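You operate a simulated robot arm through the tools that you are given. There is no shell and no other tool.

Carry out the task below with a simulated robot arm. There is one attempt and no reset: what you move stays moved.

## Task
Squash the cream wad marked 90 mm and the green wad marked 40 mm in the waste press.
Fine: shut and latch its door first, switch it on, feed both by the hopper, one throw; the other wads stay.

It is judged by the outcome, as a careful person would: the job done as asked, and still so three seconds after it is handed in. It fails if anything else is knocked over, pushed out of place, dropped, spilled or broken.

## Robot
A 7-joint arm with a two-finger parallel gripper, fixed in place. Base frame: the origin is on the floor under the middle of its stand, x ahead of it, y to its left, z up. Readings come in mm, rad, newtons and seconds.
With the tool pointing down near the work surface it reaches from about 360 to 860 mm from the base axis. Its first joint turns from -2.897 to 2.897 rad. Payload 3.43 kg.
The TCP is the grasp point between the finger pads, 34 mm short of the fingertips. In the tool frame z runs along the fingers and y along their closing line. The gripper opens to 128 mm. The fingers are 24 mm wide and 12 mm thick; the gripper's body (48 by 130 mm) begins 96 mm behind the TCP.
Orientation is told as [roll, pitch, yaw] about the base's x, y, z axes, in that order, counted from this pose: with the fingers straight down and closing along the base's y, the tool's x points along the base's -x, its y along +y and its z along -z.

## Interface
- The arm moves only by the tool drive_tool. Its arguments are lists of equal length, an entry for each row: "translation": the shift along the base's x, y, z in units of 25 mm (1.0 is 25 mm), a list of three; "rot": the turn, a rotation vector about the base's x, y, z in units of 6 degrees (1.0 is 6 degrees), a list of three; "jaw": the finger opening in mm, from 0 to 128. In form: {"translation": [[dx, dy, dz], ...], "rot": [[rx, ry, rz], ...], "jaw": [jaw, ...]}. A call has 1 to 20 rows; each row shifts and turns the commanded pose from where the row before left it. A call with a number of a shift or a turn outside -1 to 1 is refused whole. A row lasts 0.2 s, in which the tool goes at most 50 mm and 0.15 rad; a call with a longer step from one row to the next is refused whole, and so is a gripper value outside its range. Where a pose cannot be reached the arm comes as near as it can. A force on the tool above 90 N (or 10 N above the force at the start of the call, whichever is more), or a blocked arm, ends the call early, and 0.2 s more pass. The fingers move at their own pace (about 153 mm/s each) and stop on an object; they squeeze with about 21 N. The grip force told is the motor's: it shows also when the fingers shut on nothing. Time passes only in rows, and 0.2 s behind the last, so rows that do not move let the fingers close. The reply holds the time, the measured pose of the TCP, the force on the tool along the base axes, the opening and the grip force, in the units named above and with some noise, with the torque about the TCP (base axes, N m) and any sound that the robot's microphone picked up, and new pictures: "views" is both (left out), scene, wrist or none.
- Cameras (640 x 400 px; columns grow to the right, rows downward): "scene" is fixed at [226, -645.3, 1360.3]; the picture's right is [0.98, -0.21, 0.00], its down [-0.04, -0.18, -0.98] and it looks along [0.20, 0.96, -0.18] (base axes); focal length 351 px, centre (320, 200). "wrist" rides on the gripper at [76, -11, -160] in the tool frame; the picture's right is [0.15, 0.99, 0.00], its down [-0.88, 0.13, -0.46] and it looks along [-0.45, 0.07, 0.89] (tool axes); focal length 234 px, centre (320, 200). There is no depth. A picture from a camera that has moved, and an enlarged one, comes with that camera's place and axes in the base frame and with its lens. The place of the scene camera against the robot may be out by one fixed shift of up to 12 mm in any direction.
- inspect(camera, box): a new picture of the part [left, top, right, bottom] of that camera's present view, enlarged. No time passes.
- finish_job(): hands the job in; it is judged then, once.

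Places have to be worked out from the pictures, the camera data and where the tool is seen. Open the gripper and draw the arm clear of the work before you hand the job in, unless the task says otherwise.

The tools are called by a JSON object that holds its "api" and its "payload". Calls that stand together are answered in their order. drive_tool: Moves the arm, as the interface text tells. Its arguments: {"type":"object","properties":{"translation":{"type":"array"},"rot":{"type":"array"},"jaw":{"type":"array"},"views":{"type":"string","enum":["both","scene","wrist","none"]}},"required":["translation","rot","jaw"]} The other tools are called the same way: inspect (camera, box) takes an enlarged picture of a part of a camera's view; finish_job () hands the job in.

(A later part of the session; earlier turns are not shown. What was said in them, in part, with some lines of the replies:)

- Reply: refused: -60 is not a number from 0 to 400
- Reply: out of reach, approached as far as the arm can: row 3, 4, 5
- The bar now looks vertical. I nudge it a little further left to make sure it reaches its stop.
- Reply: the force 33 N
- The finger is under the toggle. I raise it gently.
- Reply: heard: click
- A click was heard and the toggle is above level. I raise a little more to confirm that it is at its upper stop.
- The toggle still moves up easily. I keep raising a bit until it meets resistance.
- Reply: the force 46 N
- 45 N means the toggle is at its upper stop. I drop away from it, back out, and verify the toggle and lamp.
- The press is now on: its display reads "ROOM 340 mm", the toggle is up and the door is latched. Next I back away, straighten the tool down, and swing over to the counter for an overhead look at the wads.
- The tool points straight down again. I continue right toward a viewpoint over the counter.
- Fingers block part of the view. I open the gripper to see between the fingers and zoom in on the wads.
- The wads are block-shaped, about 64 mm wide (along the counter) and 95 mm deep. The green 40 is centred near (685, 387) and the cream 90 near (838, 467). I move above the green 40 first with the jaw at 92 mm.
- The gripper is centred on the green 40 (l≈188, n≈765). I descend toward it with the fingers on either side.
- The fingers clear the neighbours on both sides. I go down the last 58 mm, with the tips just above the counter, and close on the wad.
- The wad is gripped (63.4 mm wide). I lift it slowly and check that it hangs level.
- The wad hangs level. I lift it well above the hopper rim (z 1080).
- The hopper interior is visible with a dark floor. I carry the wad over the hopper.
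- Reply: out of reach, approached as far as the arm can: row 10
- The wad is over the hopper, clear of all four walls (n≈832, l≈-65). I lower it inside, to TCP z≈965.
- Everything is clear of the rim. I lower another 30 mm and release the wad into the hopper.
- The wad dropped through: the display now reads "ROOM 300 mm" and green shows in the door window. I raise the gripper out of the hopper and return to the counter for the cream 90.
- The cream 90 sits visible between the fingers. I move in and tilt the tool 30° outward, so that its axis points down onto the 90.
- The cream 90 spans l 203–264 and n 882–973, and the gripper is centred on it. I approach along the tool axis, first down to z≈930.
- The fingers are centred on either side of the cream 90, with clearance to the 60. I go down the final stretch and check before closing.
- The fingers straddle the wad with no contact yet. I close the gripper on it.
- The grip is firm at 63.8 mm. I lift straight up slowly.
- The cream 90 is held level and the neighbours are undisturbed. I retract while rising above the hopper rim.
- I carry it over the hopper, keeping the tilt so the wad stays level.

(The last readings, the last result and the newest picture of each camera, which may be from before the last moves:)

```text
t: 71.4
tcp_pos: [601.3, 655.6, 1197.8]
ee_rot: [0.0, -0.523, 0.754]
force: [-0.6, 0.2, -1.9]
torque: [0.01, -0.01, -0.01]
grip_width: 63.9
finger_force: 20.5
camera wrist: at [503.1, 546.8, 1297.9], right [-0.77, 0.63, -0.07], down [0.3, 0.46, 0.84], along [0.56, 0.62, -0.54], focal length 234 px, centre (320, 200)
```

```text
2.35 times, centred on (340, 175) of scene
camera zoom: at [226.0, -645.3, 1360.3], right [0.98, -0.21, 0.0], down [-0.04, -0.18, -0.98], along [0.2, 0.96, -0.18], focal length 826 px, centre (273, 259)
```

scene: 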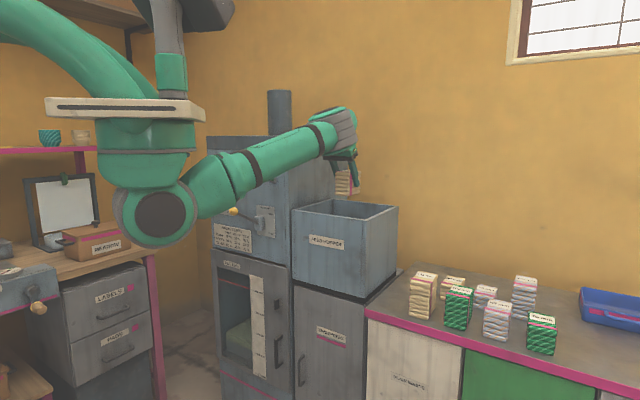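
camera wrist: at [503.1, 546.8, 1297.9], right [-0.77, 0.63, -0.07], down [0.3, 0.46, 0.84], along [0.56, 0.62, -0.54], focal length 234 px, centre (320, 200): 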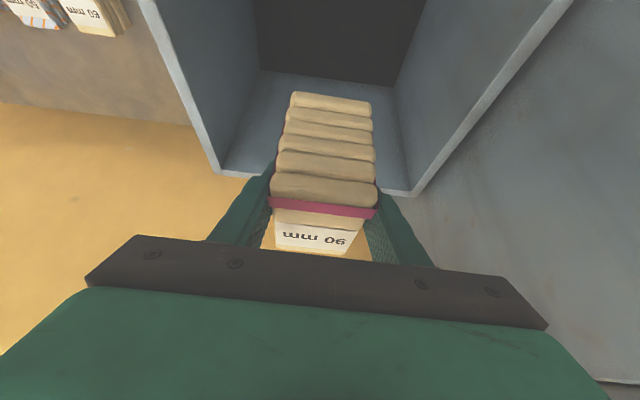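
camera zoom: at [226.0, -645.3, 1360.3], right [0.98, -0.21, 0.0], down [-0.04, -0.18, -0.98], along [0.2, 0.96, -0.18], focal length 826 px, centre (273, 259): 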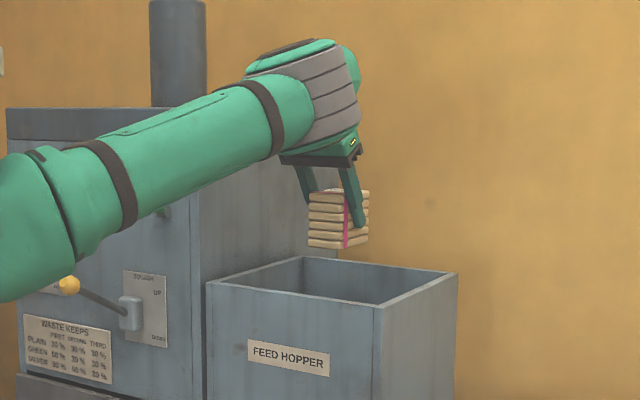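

The wad is over the middle of the hopper. I lower it in to TCP z≈1022, keeping the camera above the rim.

{"api": "drive_tool", "payload": {"translation": [[0, 0, -1], [0, 0, -1], [0, 0, -1], [0, 0, -1], [0, 0, -1], [0, 0, -1], [0, 0, -1], [0, 0, 0]], "rot": [[0, 0, 0], [0, 0, 0], [0, 0, 0], [0, 0, 0], [0, 0, 0], [0, 0, 0], [0, 0, 0], [0, 0, 0]], "jaw": [50, 50, 50, 50, 50, 50, 50, 50]}}

{"api": "inspect", "payload": {"camera": "scene", "box": [260, 90, 420, 260]}}

```text
t: 73.2
tcp_pos: [601.7, 656.3, 1024.1]
ee_rot: [0.0, -0.523, 0.754]
force: [0.3, 0.5, -0.4]
torque: [0.02, 0.0, -0.02]
grip_width: 63.6
finger_force: 20.6
camera wrist: at [503.5, 547.5, 1123.2], right [-0.77, 0.63, -0.07], down [0.3, 0.46, 0.84], along [0.56, 0.62, -0.55], focal length 234 px, centre (320, 200)
```

scene: 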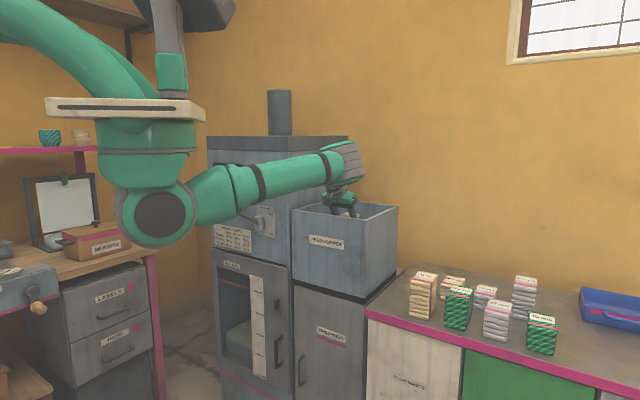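
wrist: 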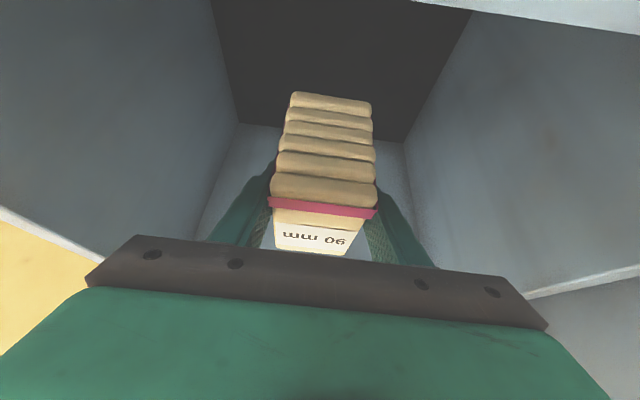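

```text
2.35 times, centred on (340, 175) of scene
camera zoom: at [226.0, -645.3, 1360.3], right [0.98, -0.21, 0.0], down [-0.04, -0.18, -0.98], along [0.2, 0.96, -0.18], focal length 826 px, centre (273, 259)
```

zoom: 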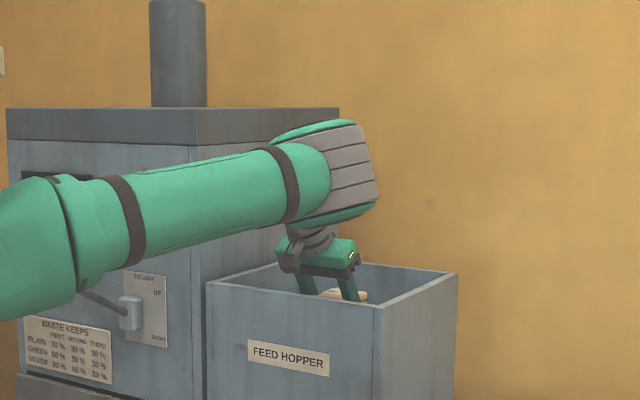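

The wad is inside the hopper with clearance all around. I release it.

{"api": "drive_tool", "payload": {"translation": [[0, 0, 0], [0, 0, 0], [0, 0, 0], [0, 0, 0], [0, 0, 0]], "rot": [[0, 0, 0], [0, 0, 0], [0, 0, 0], [0, 0, 0], [0, 0, 0]], "jaw": [85, 100, 100, 100, 100]}}

{"api": "inspect", "payload": {"camera": "scene", "box": [200, 140, 320, 260]}}

{"api": "inspect", "payload": {"camera": "scene", "box": [205, 250, 305, 390]}}

```text
t: 74.4
tcp_pos: [602.8, 655.9, 1023.8]
ee_rot: [0.001, -0.522, 0.753]
force: [0.0, 0.3, 0.2]
torque: [0.01, 0.04, 0.01]
grip_width: 99.9
finger_force: 0.0
camera wrist: at [503.5, 547.5, 1123.5], right [-0.77, 0.63, -0.07], down [0.3, 0.46, 0.84], along [0.56, 0.62, -0.55], focal length 234 px, centre (320, 200)
```

scene: 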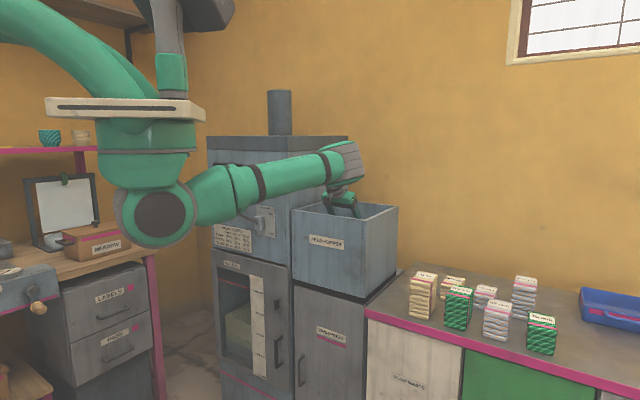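
wrist: 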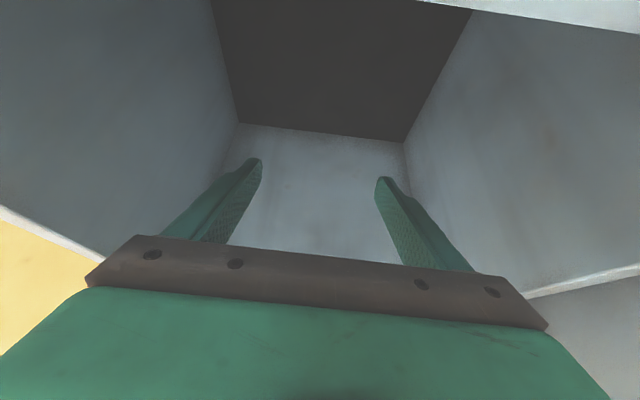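

```text
3.33 times, centred on (260, 200) of scene
camera zoom: at [226.0, -645.3, 1360.3], right [0.98, -0.21, 0.0], down [-0.04, -0.18, -0.98], along [0.2, 0.96, -0.18], focal length 1170 px, centre (520, 200)
```

zoom: 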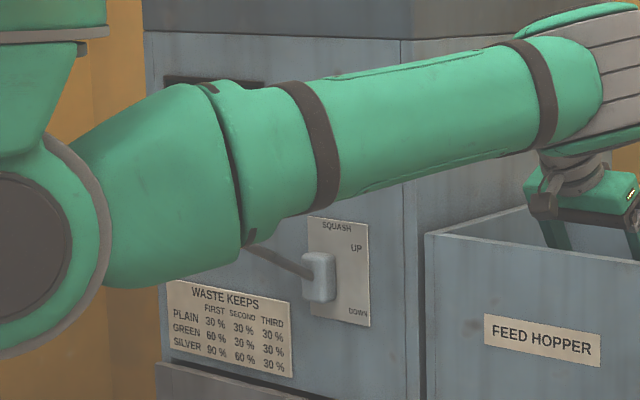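

```text
2.86 times, centred on (255, 320) of scene
camera zoom: at [226.0, -645.3, 1360.3], right [0.98, -0.21, 0.0], down [-0.04, -0.18, -0.98], along [0.2, 0.96, -0.18], focal length 1003 px, centre (506, -143)
```

zoom: 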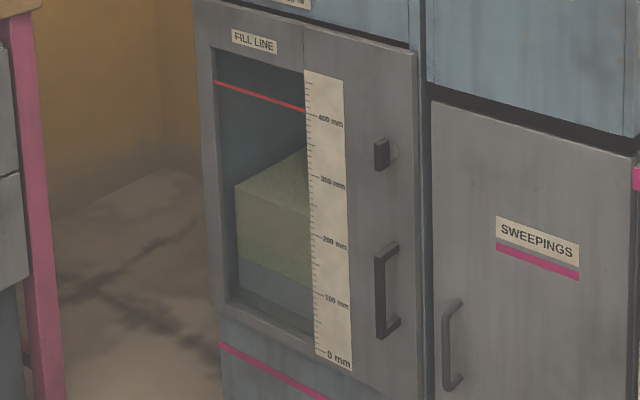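

Both wads are now in the press. I raise the gripper out of the hopper, pull back in front of it, straighten the tool and close the fingers.

{"api": "drive_tool", "payload": {"translation": [[0, 0, 1], [0, 0, 1], [0, 0, 1], [0, 0, 1], [0, 0, 1], [0, 0, 1], [0, 0, 1], [-0.956, -0.9, 0], [-0.956, -0.9, 0], [-0.956, -0.9, 0], [-0.956, -0.9, 0], [-0.956, -0.9, 0], [-0.956, -0.9, 0], [-0.956, -0.9, 0], [-0.956, -0.9, 0], [-0.956, -0.9, 0], [-0.956, -0.9, 0]], "rot": [[0, 0, 0], [0, 0, 0], [0, 0, 0], [0, 0, 0], [0, 0, 0], [0, 0, 0], [0, 0, 0], [0, 0, 0], [0, 0, 0], [0, 0, 0], [0, 0, 0], [0, 0, 0], [-0.686, 0.728, 0], [-0.686, 0.728, 0], [-0.686, 0.728, 0], [-0.686, 0.728, 0], [-0.686, 0.728, 0]], "jaw": [100, 100, 100, 100, 100, 100, 100, 100, 80, 60, 40, 20, 0, 0, 0, 0, 0]}}

{"api": "inspect", "payload": {"camera": "scene", "box": [190, 140, 310, 260]}}

```text
t: 78.0
tcp_pos: [361.9, 430.5, 1196.4]
ee_rot: [0.001, 0.001, 0.753]
force: [0.0, 0.9, 0.8]
torque: [0.01, 0.02, 0.0]
grip_width: 0.2
finger_force: 20.8
camera wrist: at [314.8, 369.9, 1356.9], right [-0.78, 0.62, 0.0], down [0.55, 0.7, 0.45], along [0.28, 0.36, -0.89], focal length 234 px, centre (320, 200)
```

scene: 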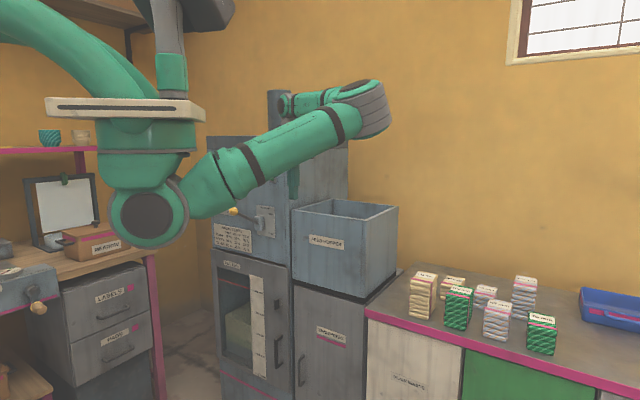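
wrist: 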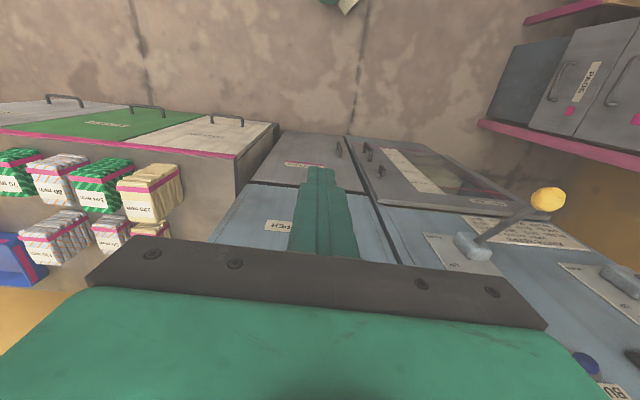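

```text
3.33 times, centred on (250, 200) of scene
camera zoom: at [226.0, -645.3, 1360.3], right [0.98, -0.21, 0.0], down [-0.04, -0.18, -0.98], along [0.2, 0.96, -0.18], focal length 1170 px, centre (553, 200)
```

zoom: 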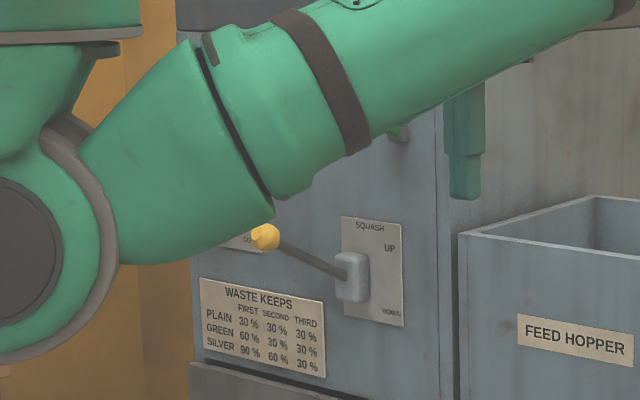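

The knob re-measures at (167, 663, 1086). I move to above it with the fingers closed and pointing down.

{"api": "drive_tool", "payload": {"translation": [[-0.804, 0.908, -0.1], [-0.804, 0.908, -0.1], [-0.804, 0.908, -0.1], [-0.804, 0.908, -0.1], [-0.804, 0.908, -0.1], [-0.804, 0.908, -0.1], [-0.804, 0.908, -0.1], [-0.804, 0.908, -0.1], [-0.804, 0.908, -0.1], [-0.804, 0.908, -0.1], [0, 0, 0]], "rot": [[0, 0, 0], [0, 0, 0], [0, 0, 0], [0, 0, 0], [0, 0, 0], [0, 0, 0], [0, 0, 0], [0, 0, 0], [0, 0, 0], [0, 0, 0], [0, 0, 0]], "jaw": [0, 0, 0, 0, 0, 0, 0, 0, 0, 0, 0]}}

{"api": "inspect", "payload": {"camera": "wrist", "box": [240, 80, 440, 240]}}

{"api": "inspect", "payload": {"camera": "scene", "box": [190, 130, 310, 260]}}

```text
t: 80.4
tcp_pos: [159.0, 660.1, 1170.5]
ee_rot: [0.0, -0.001, 0.753]
force: [0.6, 0.3, 1.2]
torque: [0.01, -0.01, 0.01]
grip_width: 0.0
finger_force: 20.6
camera wrist: at [111.9, 598.1, 1330.0], right [-0.78, 0.62, 0.0], down [0.55, 0.7, 0.46], along [0.28, 0.36, -0.89], focal length 234 px, centre (320, 200)
```

scene: 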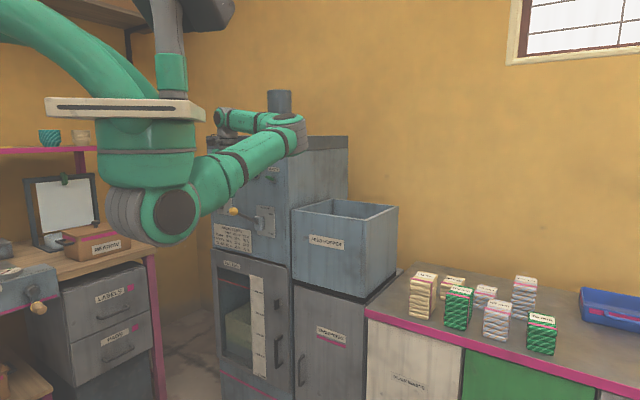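
wrist: 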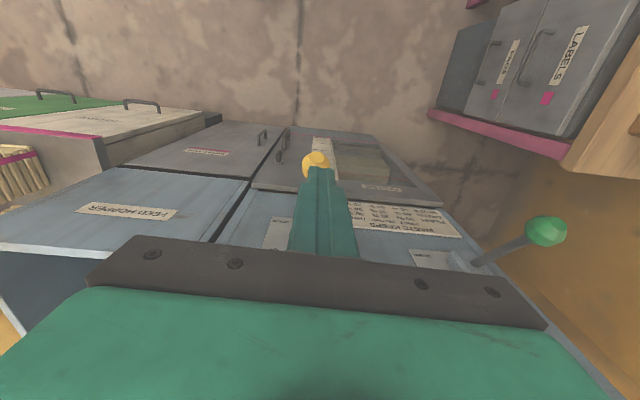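

```text
2.50 times, centred on (340, 160) of wrist
camera zoom: at [111.9, 598.1, 1330.0], right [-0.78, 0.62, 0.0], down [0.55, 0.7, 0.46], along [0.28, 0.36, -0.89], focal length 585 px, centre (270, 300)
```

zoom: 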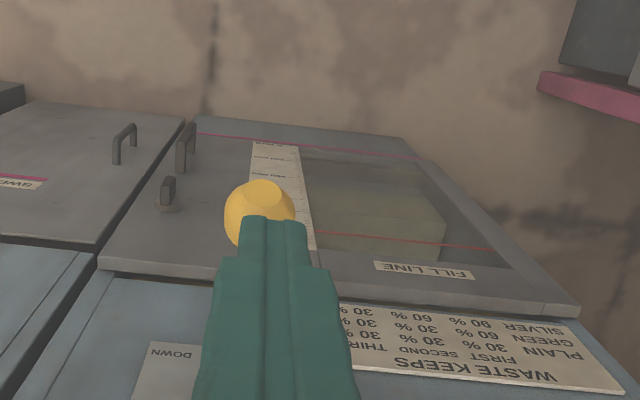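

```text
3.08 times, centred on (250, 195) of scene
camera zoom: at [226.0, -645.3, 1360.3], right [0.98, -0.21, 0.0], down [-0.04, -0.18, -0.98], along [0.2, 0.96, -0.18], focal length 1080 px, centre (535, 215)
```

zoom: 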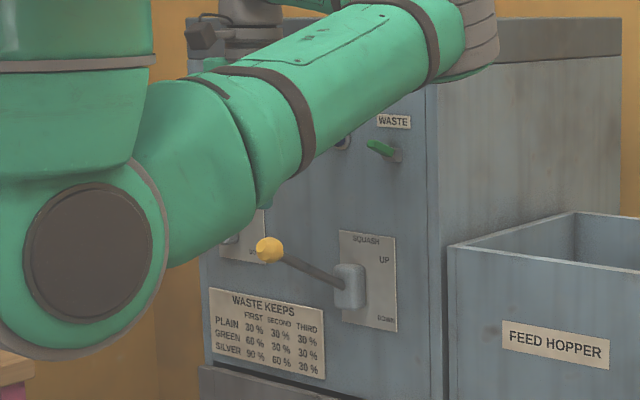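

The fingertips are almost centred on the knob (4 mm to correct). I press down onto it in small steps following the lever's arc, and check partway.

{"api": "drive_tool", "payload": {"translation": [[0.12, -0.13, -0.6], [0, 0, -0.6], [-0.035, -0.033, -0.35], [-0.035, -0.033, -0.35], [-0.035, -0.033, -0.35], [-0.035, -0.033, -0.35]], "rot": [[0, 0, 0], [0, 0, 0], [0, 0, 0], [0, 0, 0], [0, 0, 0], [0, 0, 0]], "jaw": [0, 0, 0, 0, 0, 0]}}

{"api": "inspect", "payload": {"camera": "wrist", "box": [240, 80, 440, 240]}}

{"api": "inspect", "payload": {"camera": "scene", "box": [190, 150, 310, 260]}}

```text
t: 81.8
tcp_pos: [160.5, 651.3, 1106.6]
ee_rot: [0.0, 0.0, 0.755]
force: [-4.1, -0.6, 5.5]
torque: [-0.02, 0.29, 0.03]
grip_width: 0.0
finger_force: 21.2
camera wrist: at [112.7, 590.4, 1266.7], right [-0.78, 0.62, 0.0], down [0.55, 0.7, 0.46], along [0.28, 0.36, -0.89], focal length 234 px, centre (320, 200)
```

scene: 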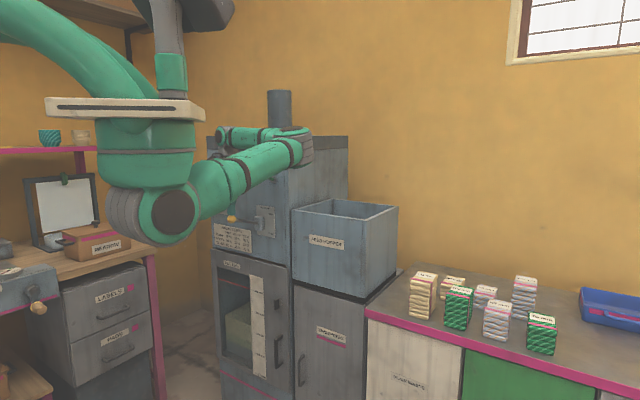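
wrist: 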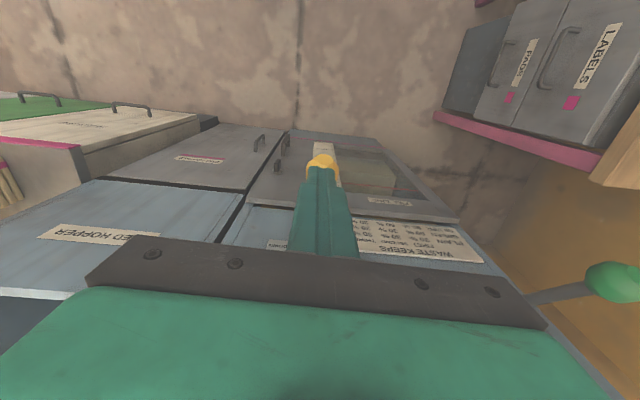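

```text
2.50 times, centred on (340, 160) of wrist
camera zoom: at [112.7, 590.4, 1266.7], right [-0.78, 0.62, 0.0], down [0.55, 0.7, 0.46], along [0.28, 0.36, -0.89], focal length 585 px, centre (270, 300)
```

zoom: 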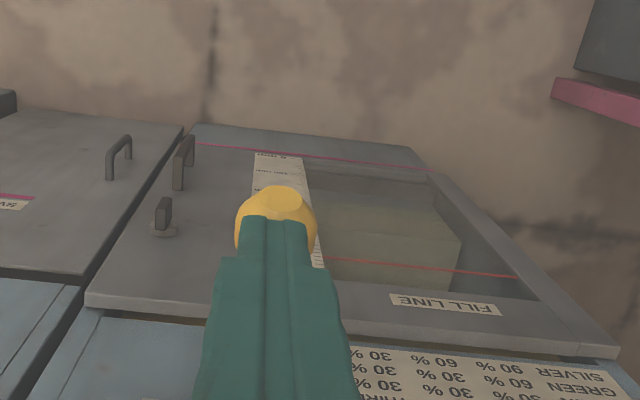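

```text
3.64 times, centred on (250, 205) of scene
camera zoom: at [226.0, -645.3, 1360.3], right [0.98, -0.21, 0.0], down [-0.04, -0.18, -0.98], along [0.2, 0.96, -0.18], focal length 1277 px, centre (574, 182)
```

zoom: 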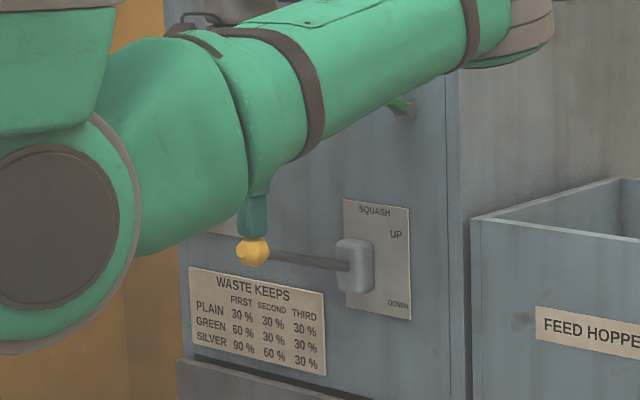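

The lever is moving with about 7 N and the tip is staying on the knob. I continue down through level.

{"api": "drive_tool", "payload": {"translation": [[-0.05, -0.047, -0.35], [-0.05, -0.047, -0.35], [-0.05, -0.047, -0.35], [-0.035, -0.033, -0.35], [0, 0, -0.35], [0, 0, -0.35]], "rot": [[0, 0, 0], [0, 0, 0], [0, 0, 0], [0, 0, 0], [0, 0, 0], [0, 0, 0]], "jaw": [0, 0, 0, 0, 0, 0], "views": "wrist"}}

{"api": "inspect", "payload": {"camera": "wrist", "box": [240, 80, 440, 240]}}

{"api": "inspect", "payload": {"camera": "scene", "box": [190, 170, 310, 280]}}

```text
t: 83.2
tcp_pos: [155.1, 646.6, 1054.9]
ee_rot: [-0.001, -0.001, 0.754]
force: [-3.3, -4.4, 9.8]
torque: [-0.16, 0.1, 0.0]
grip_width: 0.0
finger_force: 21.6
camera wrist: at [108.3, 585.4, 1215.0], right [-0.78, 0.62, 0.0], down [0.55, 0.7, 0.46], along [0.28, 0.36, -0.89], focal length 234 px, centre (320, 200)
```

wrist: 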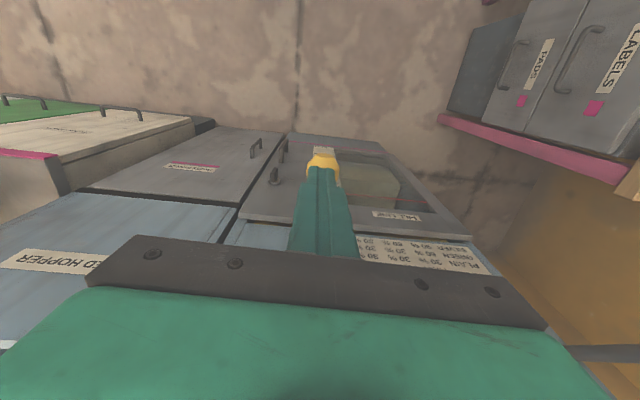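

```text
2.50 times, centred on (340, 160) of wrist
camera zoom: at [108.3, 585.4, 1215.0], right [-0.78, 0.62, 0.0], down [0.55, 0.7, 0.46], along [0.28, 0.36, -0.89], focal length 585 px, centre (270, 300)
```

zoom: 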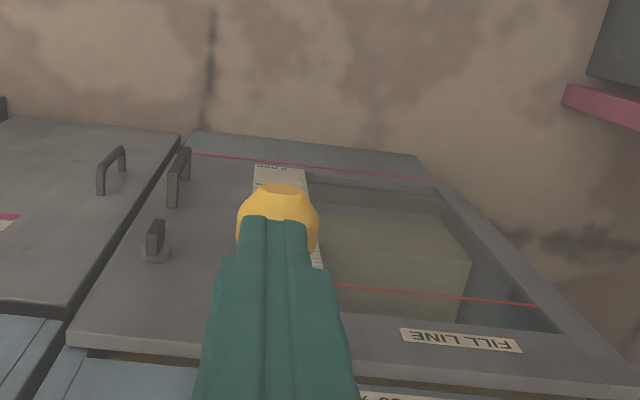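

```text
3.64 times, centred on (250, 225) of scene
camera zoom: at [226.0, -645.3, 1360.3], right [0.98, -0.21, 0.0], down [-0.04, -0.18, -0.98], along [0.2, 0.96, -0.18], focal length 1277 px, centre (574, 109)
```

zoom: 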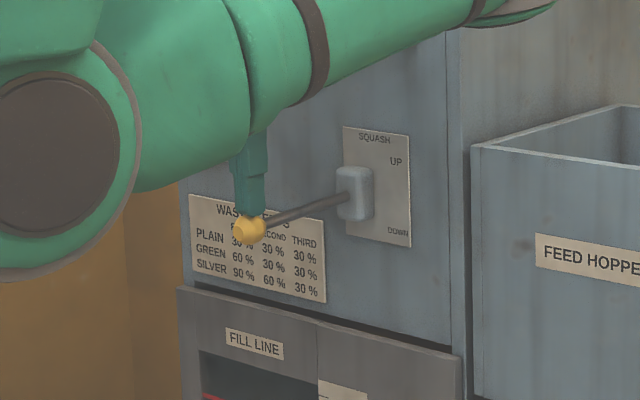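

The lever is now around level. I continue down toward the DOWN mark, following the arc back inward.

{"api": "drive_tool", "payload": {"translation": [[0.02, 0.019, -0.35], [0.03, 0.028, -0.35], [0.04, 0.038, -0.35], [0.05, 0.047, -0.35], [0.05, 0.047, -0.35]], "rot": [[0, 0, 0], [0, 0, 0], [0, 0, 0], [0, 0, 0], [0, 0, 0]], "jaw": [0, 0, 0, 0, 0], "views": "wrist"}}

{"api": "inspect", "payload": {"camera": "wrist", "box": [240, 80, 440, 240]}}

{"api": "inspect", "payload": {"camera": "scene", "box": [190, 170, 310, 280]}}

```text
t: 84.4
tcp_pos: [160.0, 651.5, 1010.5]
ee_rot: [0.0, -0.001, 0.754]
force: [-3.5, -4.7, 12.9]
torque: [-0.09, 0.11, -0.02]
grip_width: 0.0
finger_force: 20.5
camera wrist: at [112.4, 589.9, 1170.4], right [-0.78, 0.62, 0.0], down [0.55, 0.7, 0.46], along [0.28, 0.36, -0.89], focal length 234 px, centre (320, 200)
```

wrist: 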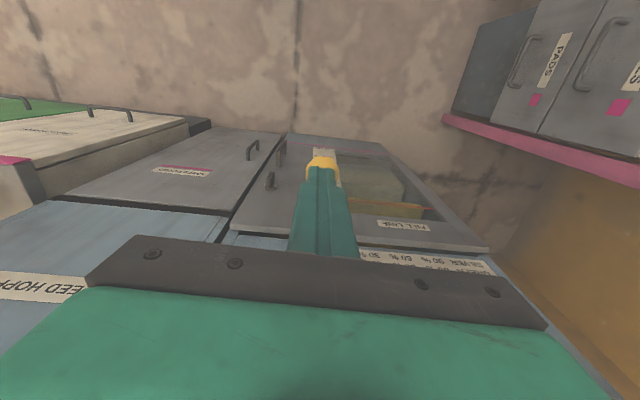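

```text
2.50 times, centred on (340, 160) of wrist
camera zoom: at [112.4, 589.9, 1170.4], right [-0.78, 0.62, 0.0], down [0.55, 0.7, 0.46], along [0.28, 0.36, -0.89], focal length 585 px, centre (270, 300)
```

zoom: 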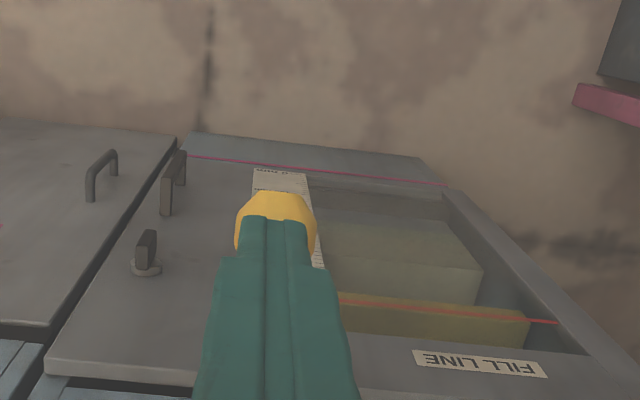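

```text
3.64 times, centred on (250, 225) of scene
camera zoom: at [226.0, -645.3, 1360.3], right [0.98, -0.21, 0.0], down [-0.04, -0.18, -0.98], along [0.2, 0.96, -0.18], focal length 1277 px, centre (574, 109)
```

zoom: 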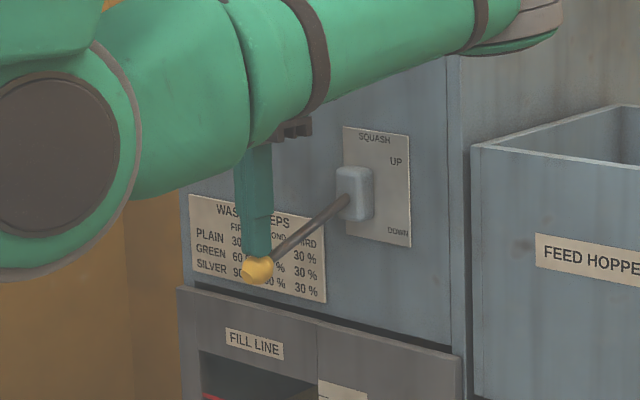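

The press ram (yellow platen) is coming down behind the window. I keep pressing the lever to its DOWN stop.

{"api": "drive_tool", "payload": {"translation": [[0.06, 0.056, -0.35], [0.065, 0.061, -0.35], [0.075, 0.07, -0.35], [0.08, 0.075, -0.35]], "rot": [[0, 0, 0], [0, 0, 0], [0, 0, 0], [0, 0, 0]], "jaw": [0, 0, 0, 0], "views": "wrist"}}

{"api": "inspect", "payload": {"camera": "wrist", "box": [240, 80, 440, 240]}}

{"api": "inspect", "payload": {"camera": "scene", "box": [190, 150, 310, 300]}}

```text
t: 85.5
tcp_pos: [166.1, 660.0, 985.2]
ee_rot: [0.008, -0.006, 0.755]
force: [1.3, -4.4, 18.3]
torque: [-0.11, -0.06, 0.18]
grip_width: 0.0
finger_force: 21.4
stopped in row 4: the force on the tool passed its limit at 96 N (the readings are from after the stop); the commanded pose is now the measured one
camera wrist: at [118.9, 596.9, 1143.6], right [-0.78, 0.62, 0.01], down [0.55, 0.69, 0.46], along [0.28, 0.37, -0.89], focal length 234 px, centre (320, 200)
```

wrist: 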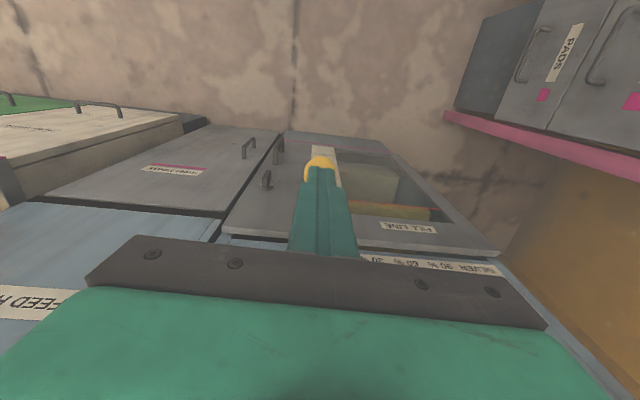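

```text
2.50 times, centred on (340, 160) of wrist
camera zoom: at [118.9, 596.9, 1143.6], right [-0.78, 0.62, 0.01], down [0.55, 0.69, 0.46], along [0.28, 0.37, -0.89], focal length 585 px, centre (270, 300)
```

zoom: 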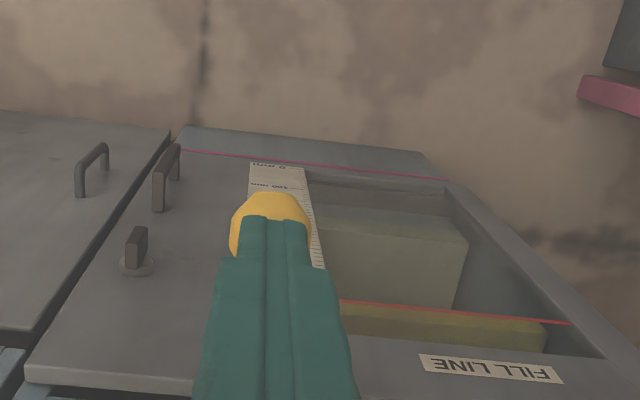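

```text
2.67 times, centred on (250, 225) of scene
camera zoom: at [226.0, -645.3, 1360.3], right [0.98, -0.21, 0.0], down [-0.04, -0.18, -0.98], along [0.2, 0.96, -0.18], focal length 936 px, centre (507, 133)
```

zoom: 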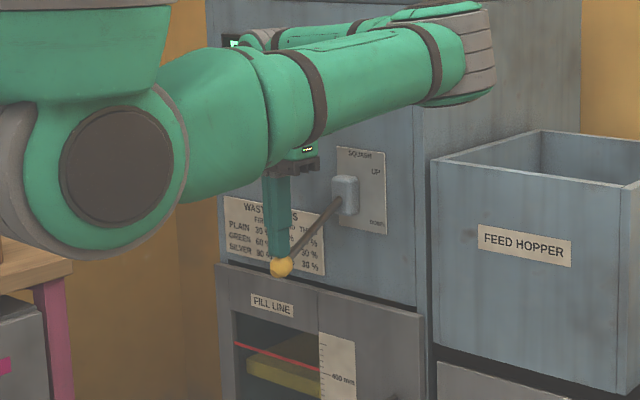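

The tool met the stop (96 N), so the lever is fully down. I ease off the knob slightly, wait, and watch the ram and the BUSY lamp.

{"api": "drive_tool", "payload": {"translation": [[0, 0, 0.2], [-0.1, -0.09, 0.3], [0, 0, 0]], "rot": [[0, 0, 0], [0, 0, 0], [0, 0, 0]], "jaw": [0, 0, 0]}}

{"api": "inspect", "payload": {"camera": "scene", "box": [190, 140, 310, 260]}}

{"api": "inspect", "payload": {"camera": "scene", "box": [205, 250, 305, 390]}}

{"api": "inspect", "payload": {"camera": "wrist", "box": [240, 80, 440, 240]}}

```text
t: 86.3
tcp_pos: [161.7, 656.4, 995.6]
ee_rot: [0.006, -0.005, 0.755]
force: [-2.8, -2.9, 15.1]
torque: [-0.05, 0.06, 0.19]
grip_width: 0.0
finger_force: 20.9
camera wrist: at [116.0, 594.7, 1155.0], right [-0.78, 0.62, 0.01], down [0.55, 0.69, 0.46], along [0.28, 0.36, -0.89], focal length 234 px, centre (320, 200)
```

scene: 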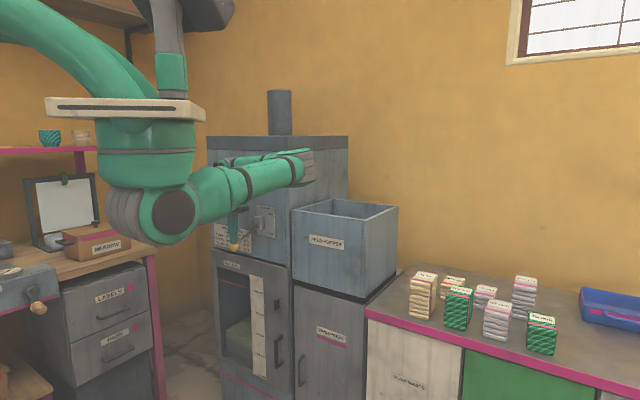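
wrist: 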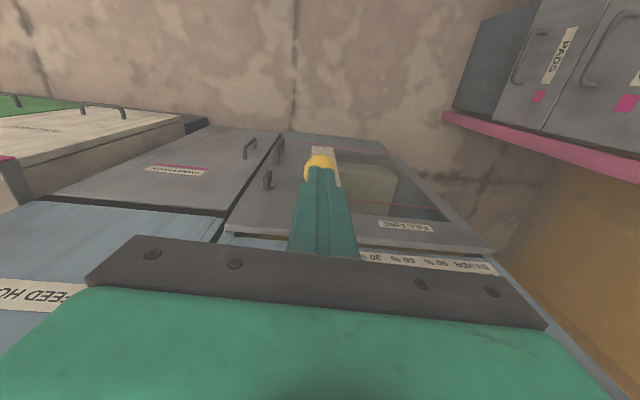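

```text
3.33 times, centred on (250, 200) of scene
camera zoom: at [226.0, -645.3, 1360.3], right [0.98, -0.21, 0.0], down [-0.04, -0.18, -0.98], along [0.2, 0.96, -0.18], focal length 1170 px, centre (553, 200)
```

zoom: 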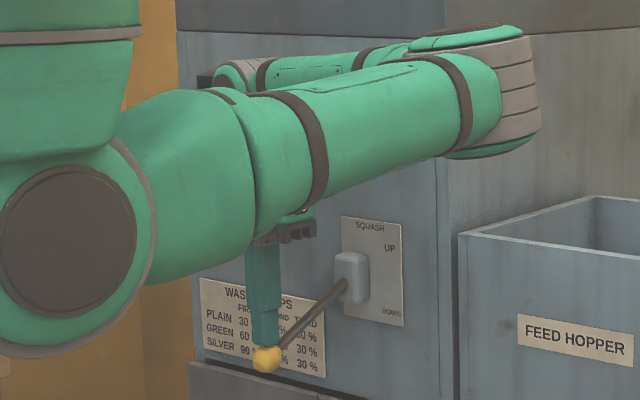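

```text
2.86 times, centred on (255, 320) of scene
camera zoom: at [226.0, -645.3, 1360.3], right [0.98, -0.21, 0.0], down [-0.04, -0.18, -0.98], along [0.2, 0.96, -0.18], focal length 1003 px, centre (506, -143)
```

zoom: 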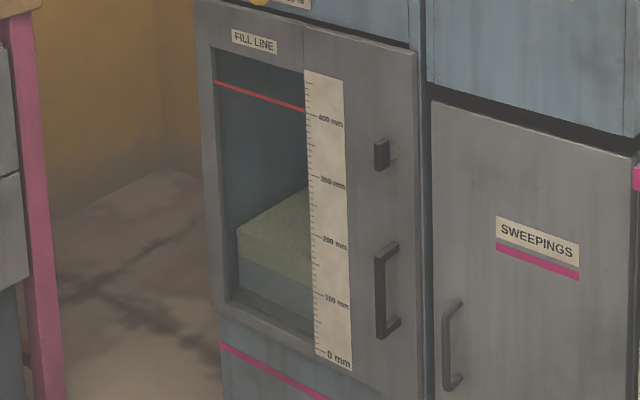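

```text
2.50 times, centred on (340, 160) of wrist
camera zoom: at [116.0, 594.7, 1155.0], right [-0.78, 0.62, 0.01], down [0.55, 0.69, 0.46], along [0.28, 0.36, -0.89], focal length 585 px, centre (270, 300)
```

zoom: 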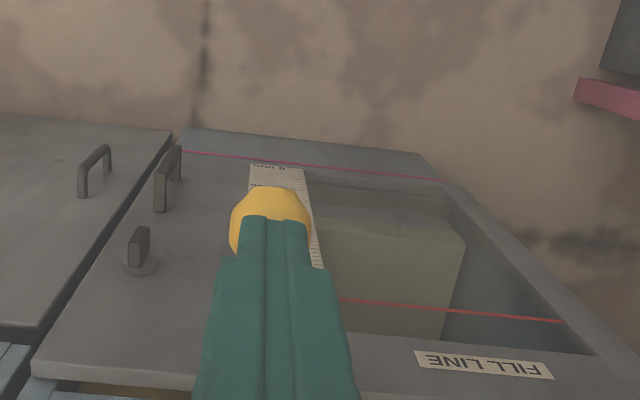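

The ram cycled, and the stack in the window dropped from about 270 mm to about 230 mm. The lever is sprung, so I let it rise by lifting my fingers steadily along its arc, without pressing again.

{"api": "drive_tool", "payload": {"translation": [[-0.09, -0.085, 0.6], [-0.09, -0.085, 0.7], [-0.09, -0.085, 0.8], [-0.05, -0.047, 0.8], [0, 0, 0.8], [0.05, 0.047, 0.8], [0.05, 0.047, 0.8], [0.05, 0.047, 0.8], [0, 0, 0.9], [0, 0, 0.9], [0, 0, 0]], "rot": [[0, 0, 0], [0, 0, 0], [0, 0, 0], [0, 0, 0], [0, 0, 0], [0, 0, 0], [0, 0, 0], [0, 0, 0], [0, 0, 0], [0, 0, 0], [0, 0, 0]], "jaw": [0, 0, 0, 0, 0, 0, 0, 0, 0, 0, 0]}}

{"api": "inspect", "payload": {"camera": "scene", "box": [190, 140, 310, 260]}}

{"api": "inspect", "payload": {"camera": "scene", "box": [205, 250, 305, 390]}}

```text
t: 88.7
tcp_pos: [159.0, 655.3, 1191.4]
ee_rot: [0.006, -0.003, 0.754]
force: [0.1, 0.3, 1.1]
torque: [0.03, 0.01, -0.02]
grip_width: 0.0
finger_force: 20.9
camera wrist: at [112.1, 592.2, 1351.1], right [-0.78, 0.62, 0.0], down [0.55, 0.69, 0.46], along [0.28, 0.36, -0.89], focal length 234 px, centre (320, 200)
```

scene: 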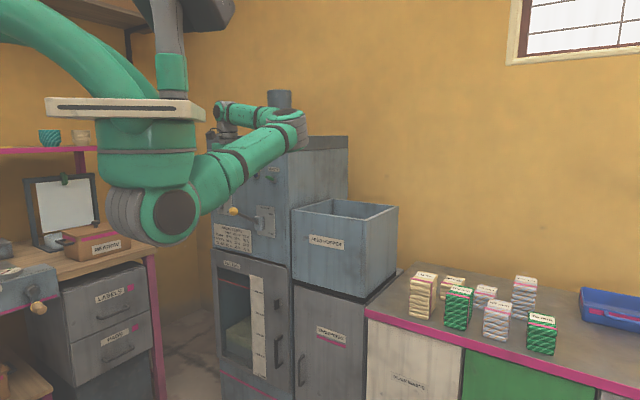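
wrist: 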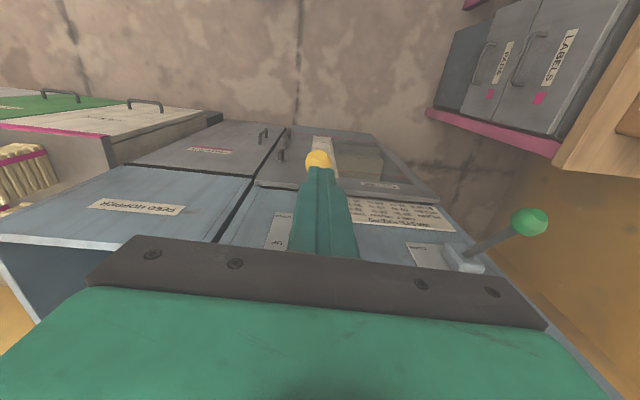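

```text
3.33 times, centred on (250, 200) of scene
camera zoom: at [226.0, -645.3, 1360.3], right [0.98, -0.21, 0.0], down [-0.04, -0.18, -0.98], along [0.2, 0.96, -0.18], focal length 1170 px, centre (553, 200)
```

zoom: 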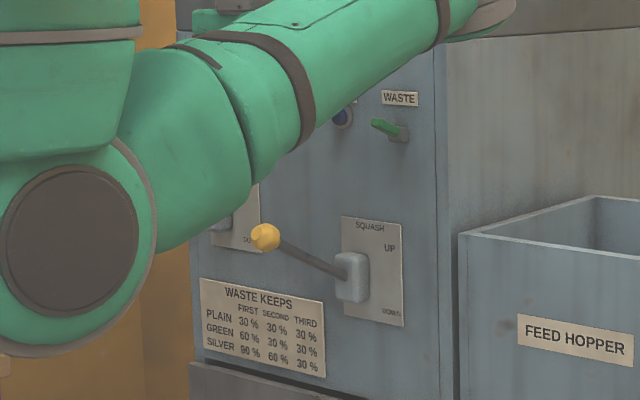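

```text
2.86 times, centred on (255, 320) of scene
camera zoom: at [226.0, -645.3, 1360.3], right [0.98, -0.21, 0.0], down [-0.04, -0.18, -0.98], along [0.2, 0.96, -0.18], focal length 1003 px, centre (506, -143)
```

zoom: 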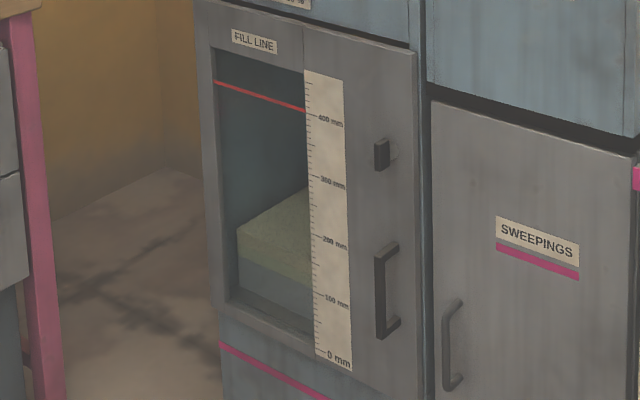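

The lever is back up and the stack in the window is visibly lower. I draw the arm back and to the right so that I can read the display.

{"api": "drive_tool", "payload": {"translation": [[-0.3, -0.9, 0], [-0.2, -0.9, 0], [0, -0.9, 0], [0.2, -0.9, 0], [0.5, -0.9, 0], [0.8, -0.8, 0], [1, -0.6, 0], [1, -0.5, 0], [1, -0.5, 0], [1, -0.5, 0], [1, -0.5, 0], [1, -0.5, -0.3], [1, -0.4, -0.5], [1, -0.4, -0.5], [1, -0.4, -0.5], [1, -0.4, -0.5], [1, -0.4, -0.5], [1, -0.4, -0.5], [1, -0.4, -0.5], [0, 0, 0]], "rot": [[0, 0, 0], [0, 0, 0], [0, 0, 0], [0, 0, 0], [0, 0, 0], [0, 0, 0], [0, 0, 0], [0, 0, 0], [0, 0, 0], [0, 0, 0], [0, 0, 0], [0, 0, 0], [0, 0, 0], [0, 0, 0], [0, 0, 0], [0, 0, 0], [0, 0, 0], [0, 0, 0], [0, 0, 0], [0, 0, 0]], "jaw": [0, 0, 0, 0, 0, 0, 0, 20, 40, 60, 80, 80, 80, 80, 80, 80, 80, 80, 80, 80]}}

{"api": "inspect", "payload": {"camera": "scene", "box": [205, 140, 305, 240]}}

{"api": "inspect", "payload": {"camera": "scene", "box": [205, 250, 305, 390]}}

{"api": "inspect", "payload": {"camera": "scene", "box": [370, 250, 640, 375]}}

```text
t: 92.9
tcp_pos: [507.4, 373.4, 1096.3]
ee_rot: [0.005, -0.004, 0.756]
force: [-0.8, -0.6, 0.0]
torque: [-0.02, -0.04, -0.03]
grip_width: 80.0
finger_force: 0.1
camera wrist: at [460.4, 311.6, 1255.4], right [-0.78, 0.62, 0.0], down [0.55, 0.7, 0.46], along [0.28, 0.36, -0.89], focal length 234 px, centre (320, 200)
```

scene: 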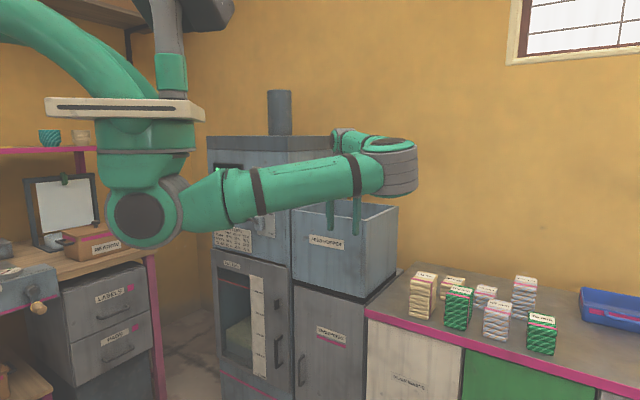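
wrist: 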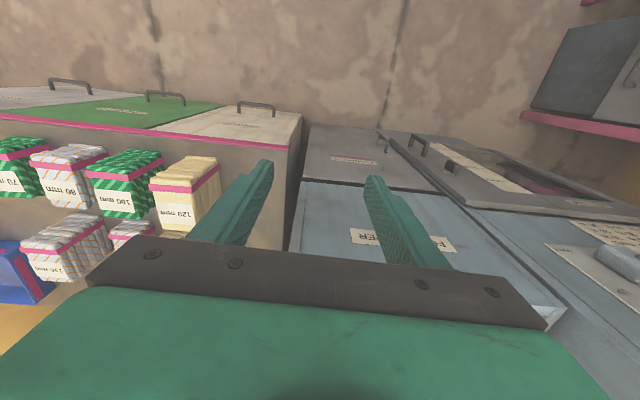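

```text
4.00 times, centred on (255, 190) of scene
camera zoom: at [226.0, -645.3, 1360.3], right [0.98, -0.21, 0.0], down [-0.04, -0.18, -0.98], along [0.2, 0.96, -0.18], focal length 1405 px, centre (580, 240)
```

zoom: 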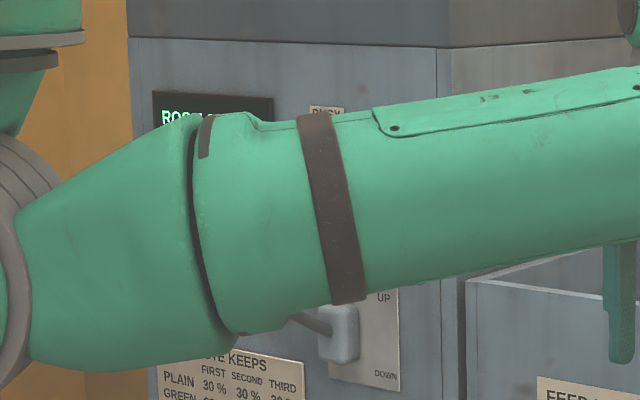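

```text
2.86 times, centred on (255, 320) of scene
camera zoom: at [226.0, -645.3, 1360.3], right [0.98, -0.21, 0.0], down [-0.04, -0.18, -0.98], along [0.2, 0.96, -0.18], focal length 1003 px, centre (506, -143)
```

zoom: 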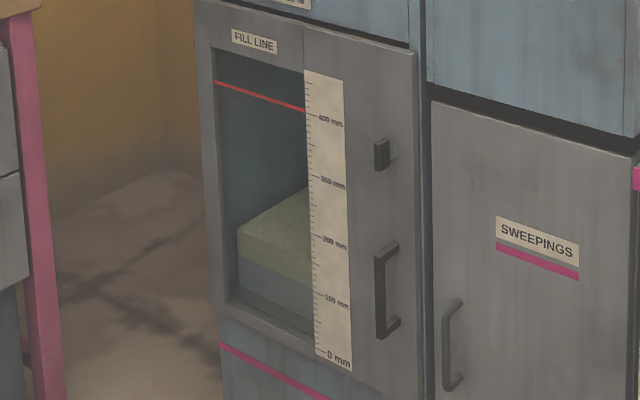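

```text
2.37 times, centred on (505, 312) of scene
camera zoom: at [226.0, -645.3, 1360.3], right [0.98, -0.21, 0.0], down [-0.04, -0.18, -0.98], along [0.2, 0.96, -0.18], focal length 832 px, centre (-118, -67)
```

zoom: 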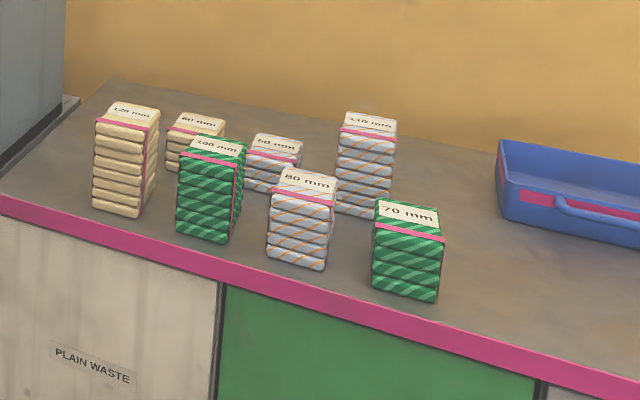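

The other wads stand undisturbed. The display is partly hidden by the arm, so I lower the arm a little to read it.

{"api": "drive_tool", "payload": {"translation": [[0.4, -0.7, -0.9], [0.4, -0.7, -0.9], [0.4, -0.7, -0.9], [0.4, -0.7, -0.9], [0, 0, 0]], "rot": [[0, 0, 0], [0, 0, 0], [0, 0, 0], [0, 0, 0], [0, 0, 0]], "jaw": [100, 100, 100, 100, 100]}}

{"api": "inspect", "payload": {"camera": "scene", "box": [205, 140, 305, 240]}}

```text
t: 94.1
tcp_pos: [549.5, 303.5, 1009.2]
ee_rot: [0.005, -0.004, 0.754]
force: [-0.3, 0.0, -0.2]
torque: [0.05, -0.03, 0.02]
grip_width: 100.1
finger_force: 0.0
camera wrist: at [502.6, 241.7, 1167.3], right [-0.78, 0.62, 0.0], down [0.55, 0.69, 0.46], along [0.28, 0.36, -0.89], focal length 234 px, centre (320, 200)
```

scene: 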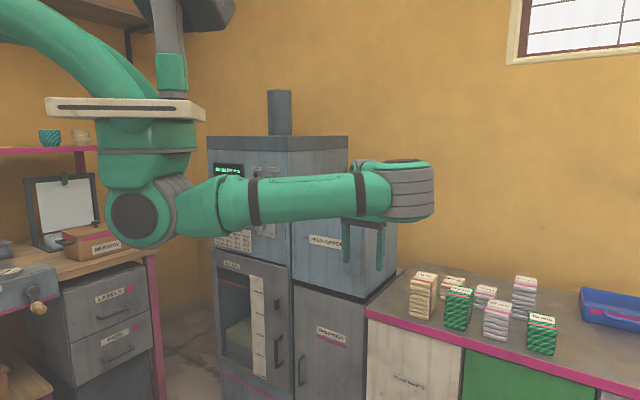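
wrist: 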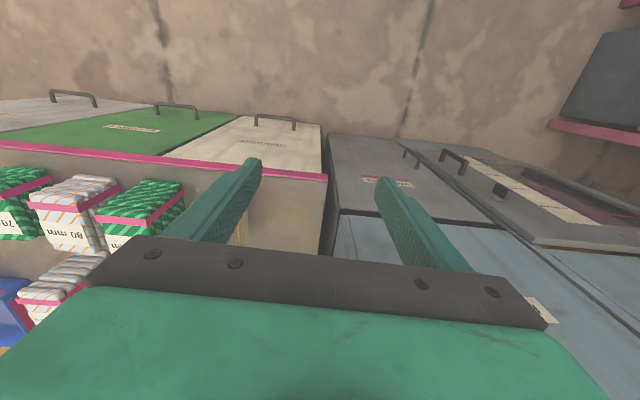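

```text
4.00 times, centred on (255, 190) of scene
camera zoom: at [226.0, -645.3, 1360.3], right [0.98, -0.21, 0.0], down [-0.04, -0.18, -0.98], along [0.2, 0.96, -0.18], focal length 1405 px, centre (580, 240)
```

zoom: 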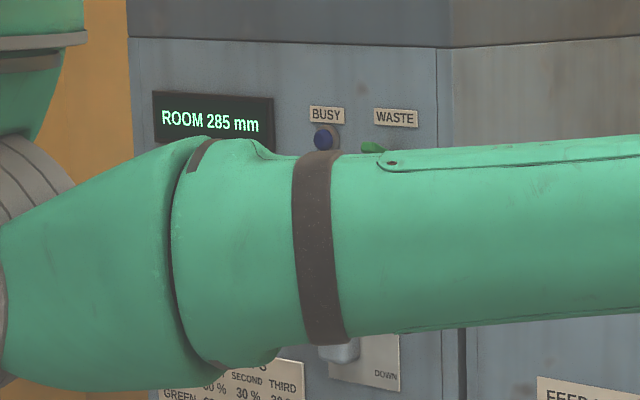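

The display reads "ROOM 285 mm", which fits both wads squashed once (27 + 24 mm used). BUSY is off, the door is latched and the lever is up. I draw the arm back clear of everything with the gripper open.

{"api": "drive_tool", "payload": {"translation": [[-0.6, -0.4, 0.8], [-0.6, -0.4, 0.8], [-0.6, -0.4, 0.8], [-0.6, -0.4, 0.8], [-0.6, -0.4, 0.8], [-0.6, -0.4, 0.8], [0, 0, 0]], "rot": [[0, 0, 0], [0, 0, 0], [0, 0, 0], [0, 0, 0], [0, 0, 0], [0, 0, 0], [0, 0, 0]], "jaw": [110, 128, 128, 128, 128, 128, 128]}}

{"api": "inspect", "payload": {"camera": "scene", "box": [195, 130, 405, 400]}}

{"api": "inspect", "payload": {"camera": "scene", "box": [240, 280, 310, 350]}}

```text
t: 95.7
tcp_pos: [461.6, 241.5, 1127.6]
ee_rot: [0.004, -0.004, 0.752]
force: [-0.1, -0.1, -0.2]
torque: [0.02, 0.0, -0.01]
grip_width: 128.0
finger_force: 0.1
camera wrist: at [414.3, 180.0, 1287.0], right [-0.78, 0.62, 0.0], down [0.55, 0.69, 0.46], along [0.28, 0.36, -0.89], focal length 234 px, centre (320, 200)
```

scene: 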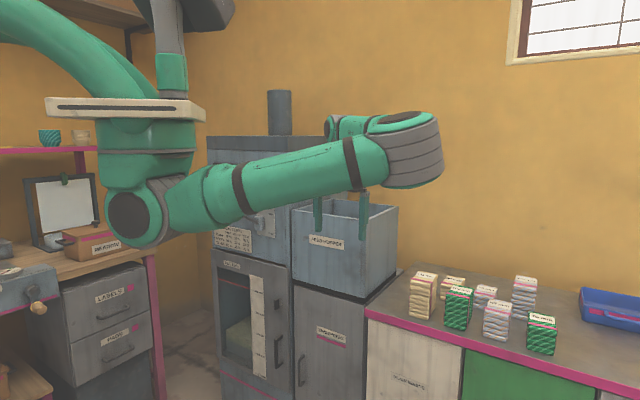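
wrist: 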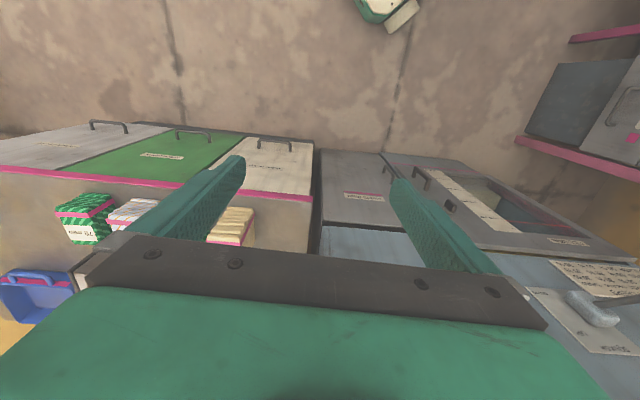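

```text
1.48 times, centred on (300, 265) of scene
camera zoom: at [226.0, -645.3, 1360.3], right [0.98, -0.21, 0.0], down [-0.04, -0.18, -0.98], along [0.2, 0.96, -0.18], focal length 520 px, centre (350, 104)
```

zoom: 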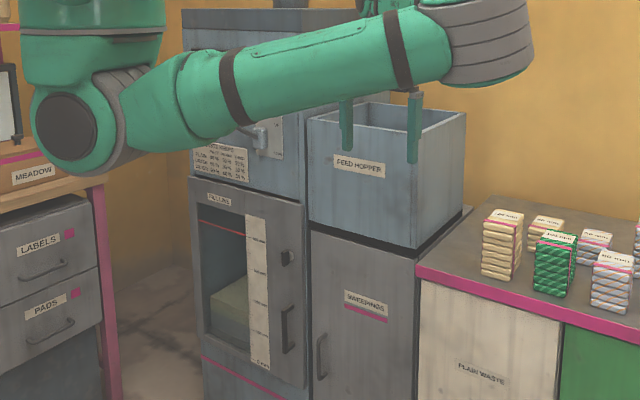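

```text
5.71 times, centred on (275, 315) of scene
camera zoom: at [226.0, -645.3, 1360.3], right [0.98, -0.21, 0.0], down [-0.04, -0.18, -0.98], along [0.2, 0.96, -0.18], focal length 2006 px, centre (577, -457)
```

zoom: 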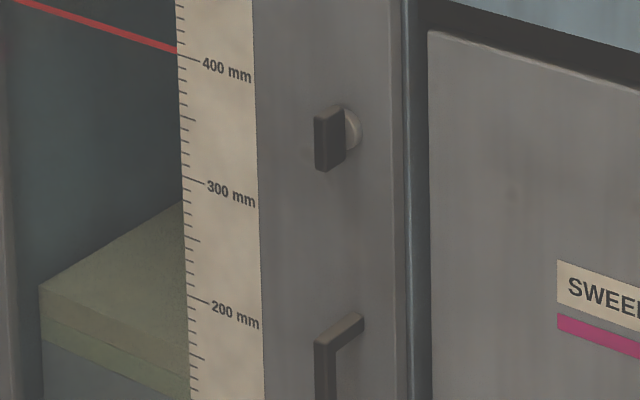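

The door is shut with its thumb-turn vertical, the press is on, and both wads are squashed from one throw. The lever is back up, the other wads are in place, and the arm is clear with the gripper open, so I hand the job in.

{"api": "finish_job", "payload": {}}

```text
The job is handed in.
```

The cream 90 mm and green 40 mm wads have been squashed in the waste press with one throw of the lever, and the job is handed in.

- **Door:** it was shut first, then latched by turning its thumb-turn from horizontal to vertical until it hit its stop. I heard no click from the latch.
- **Power:** the WASTE toggle was flipped up. It clicked and the display lit at "ROOM 340 mm".
- **Feeding:** both wads went in through the hopper. The display read "ROOM 300 mm" after the green one; I did not get a clear reading after the cream one.
- **Squash:** the lever was pushed to DOWN once, and it springs back up by itself. The display then read "ROOM 285 mm". One throw should leave about 51 mm of waste by the press's chart, so 289 mm of room; a second throw would have left much more.

The other wads are where they were. The BUSY lamp looked off, the press is still switched on, and the arm is drawn clear with the gripper open.
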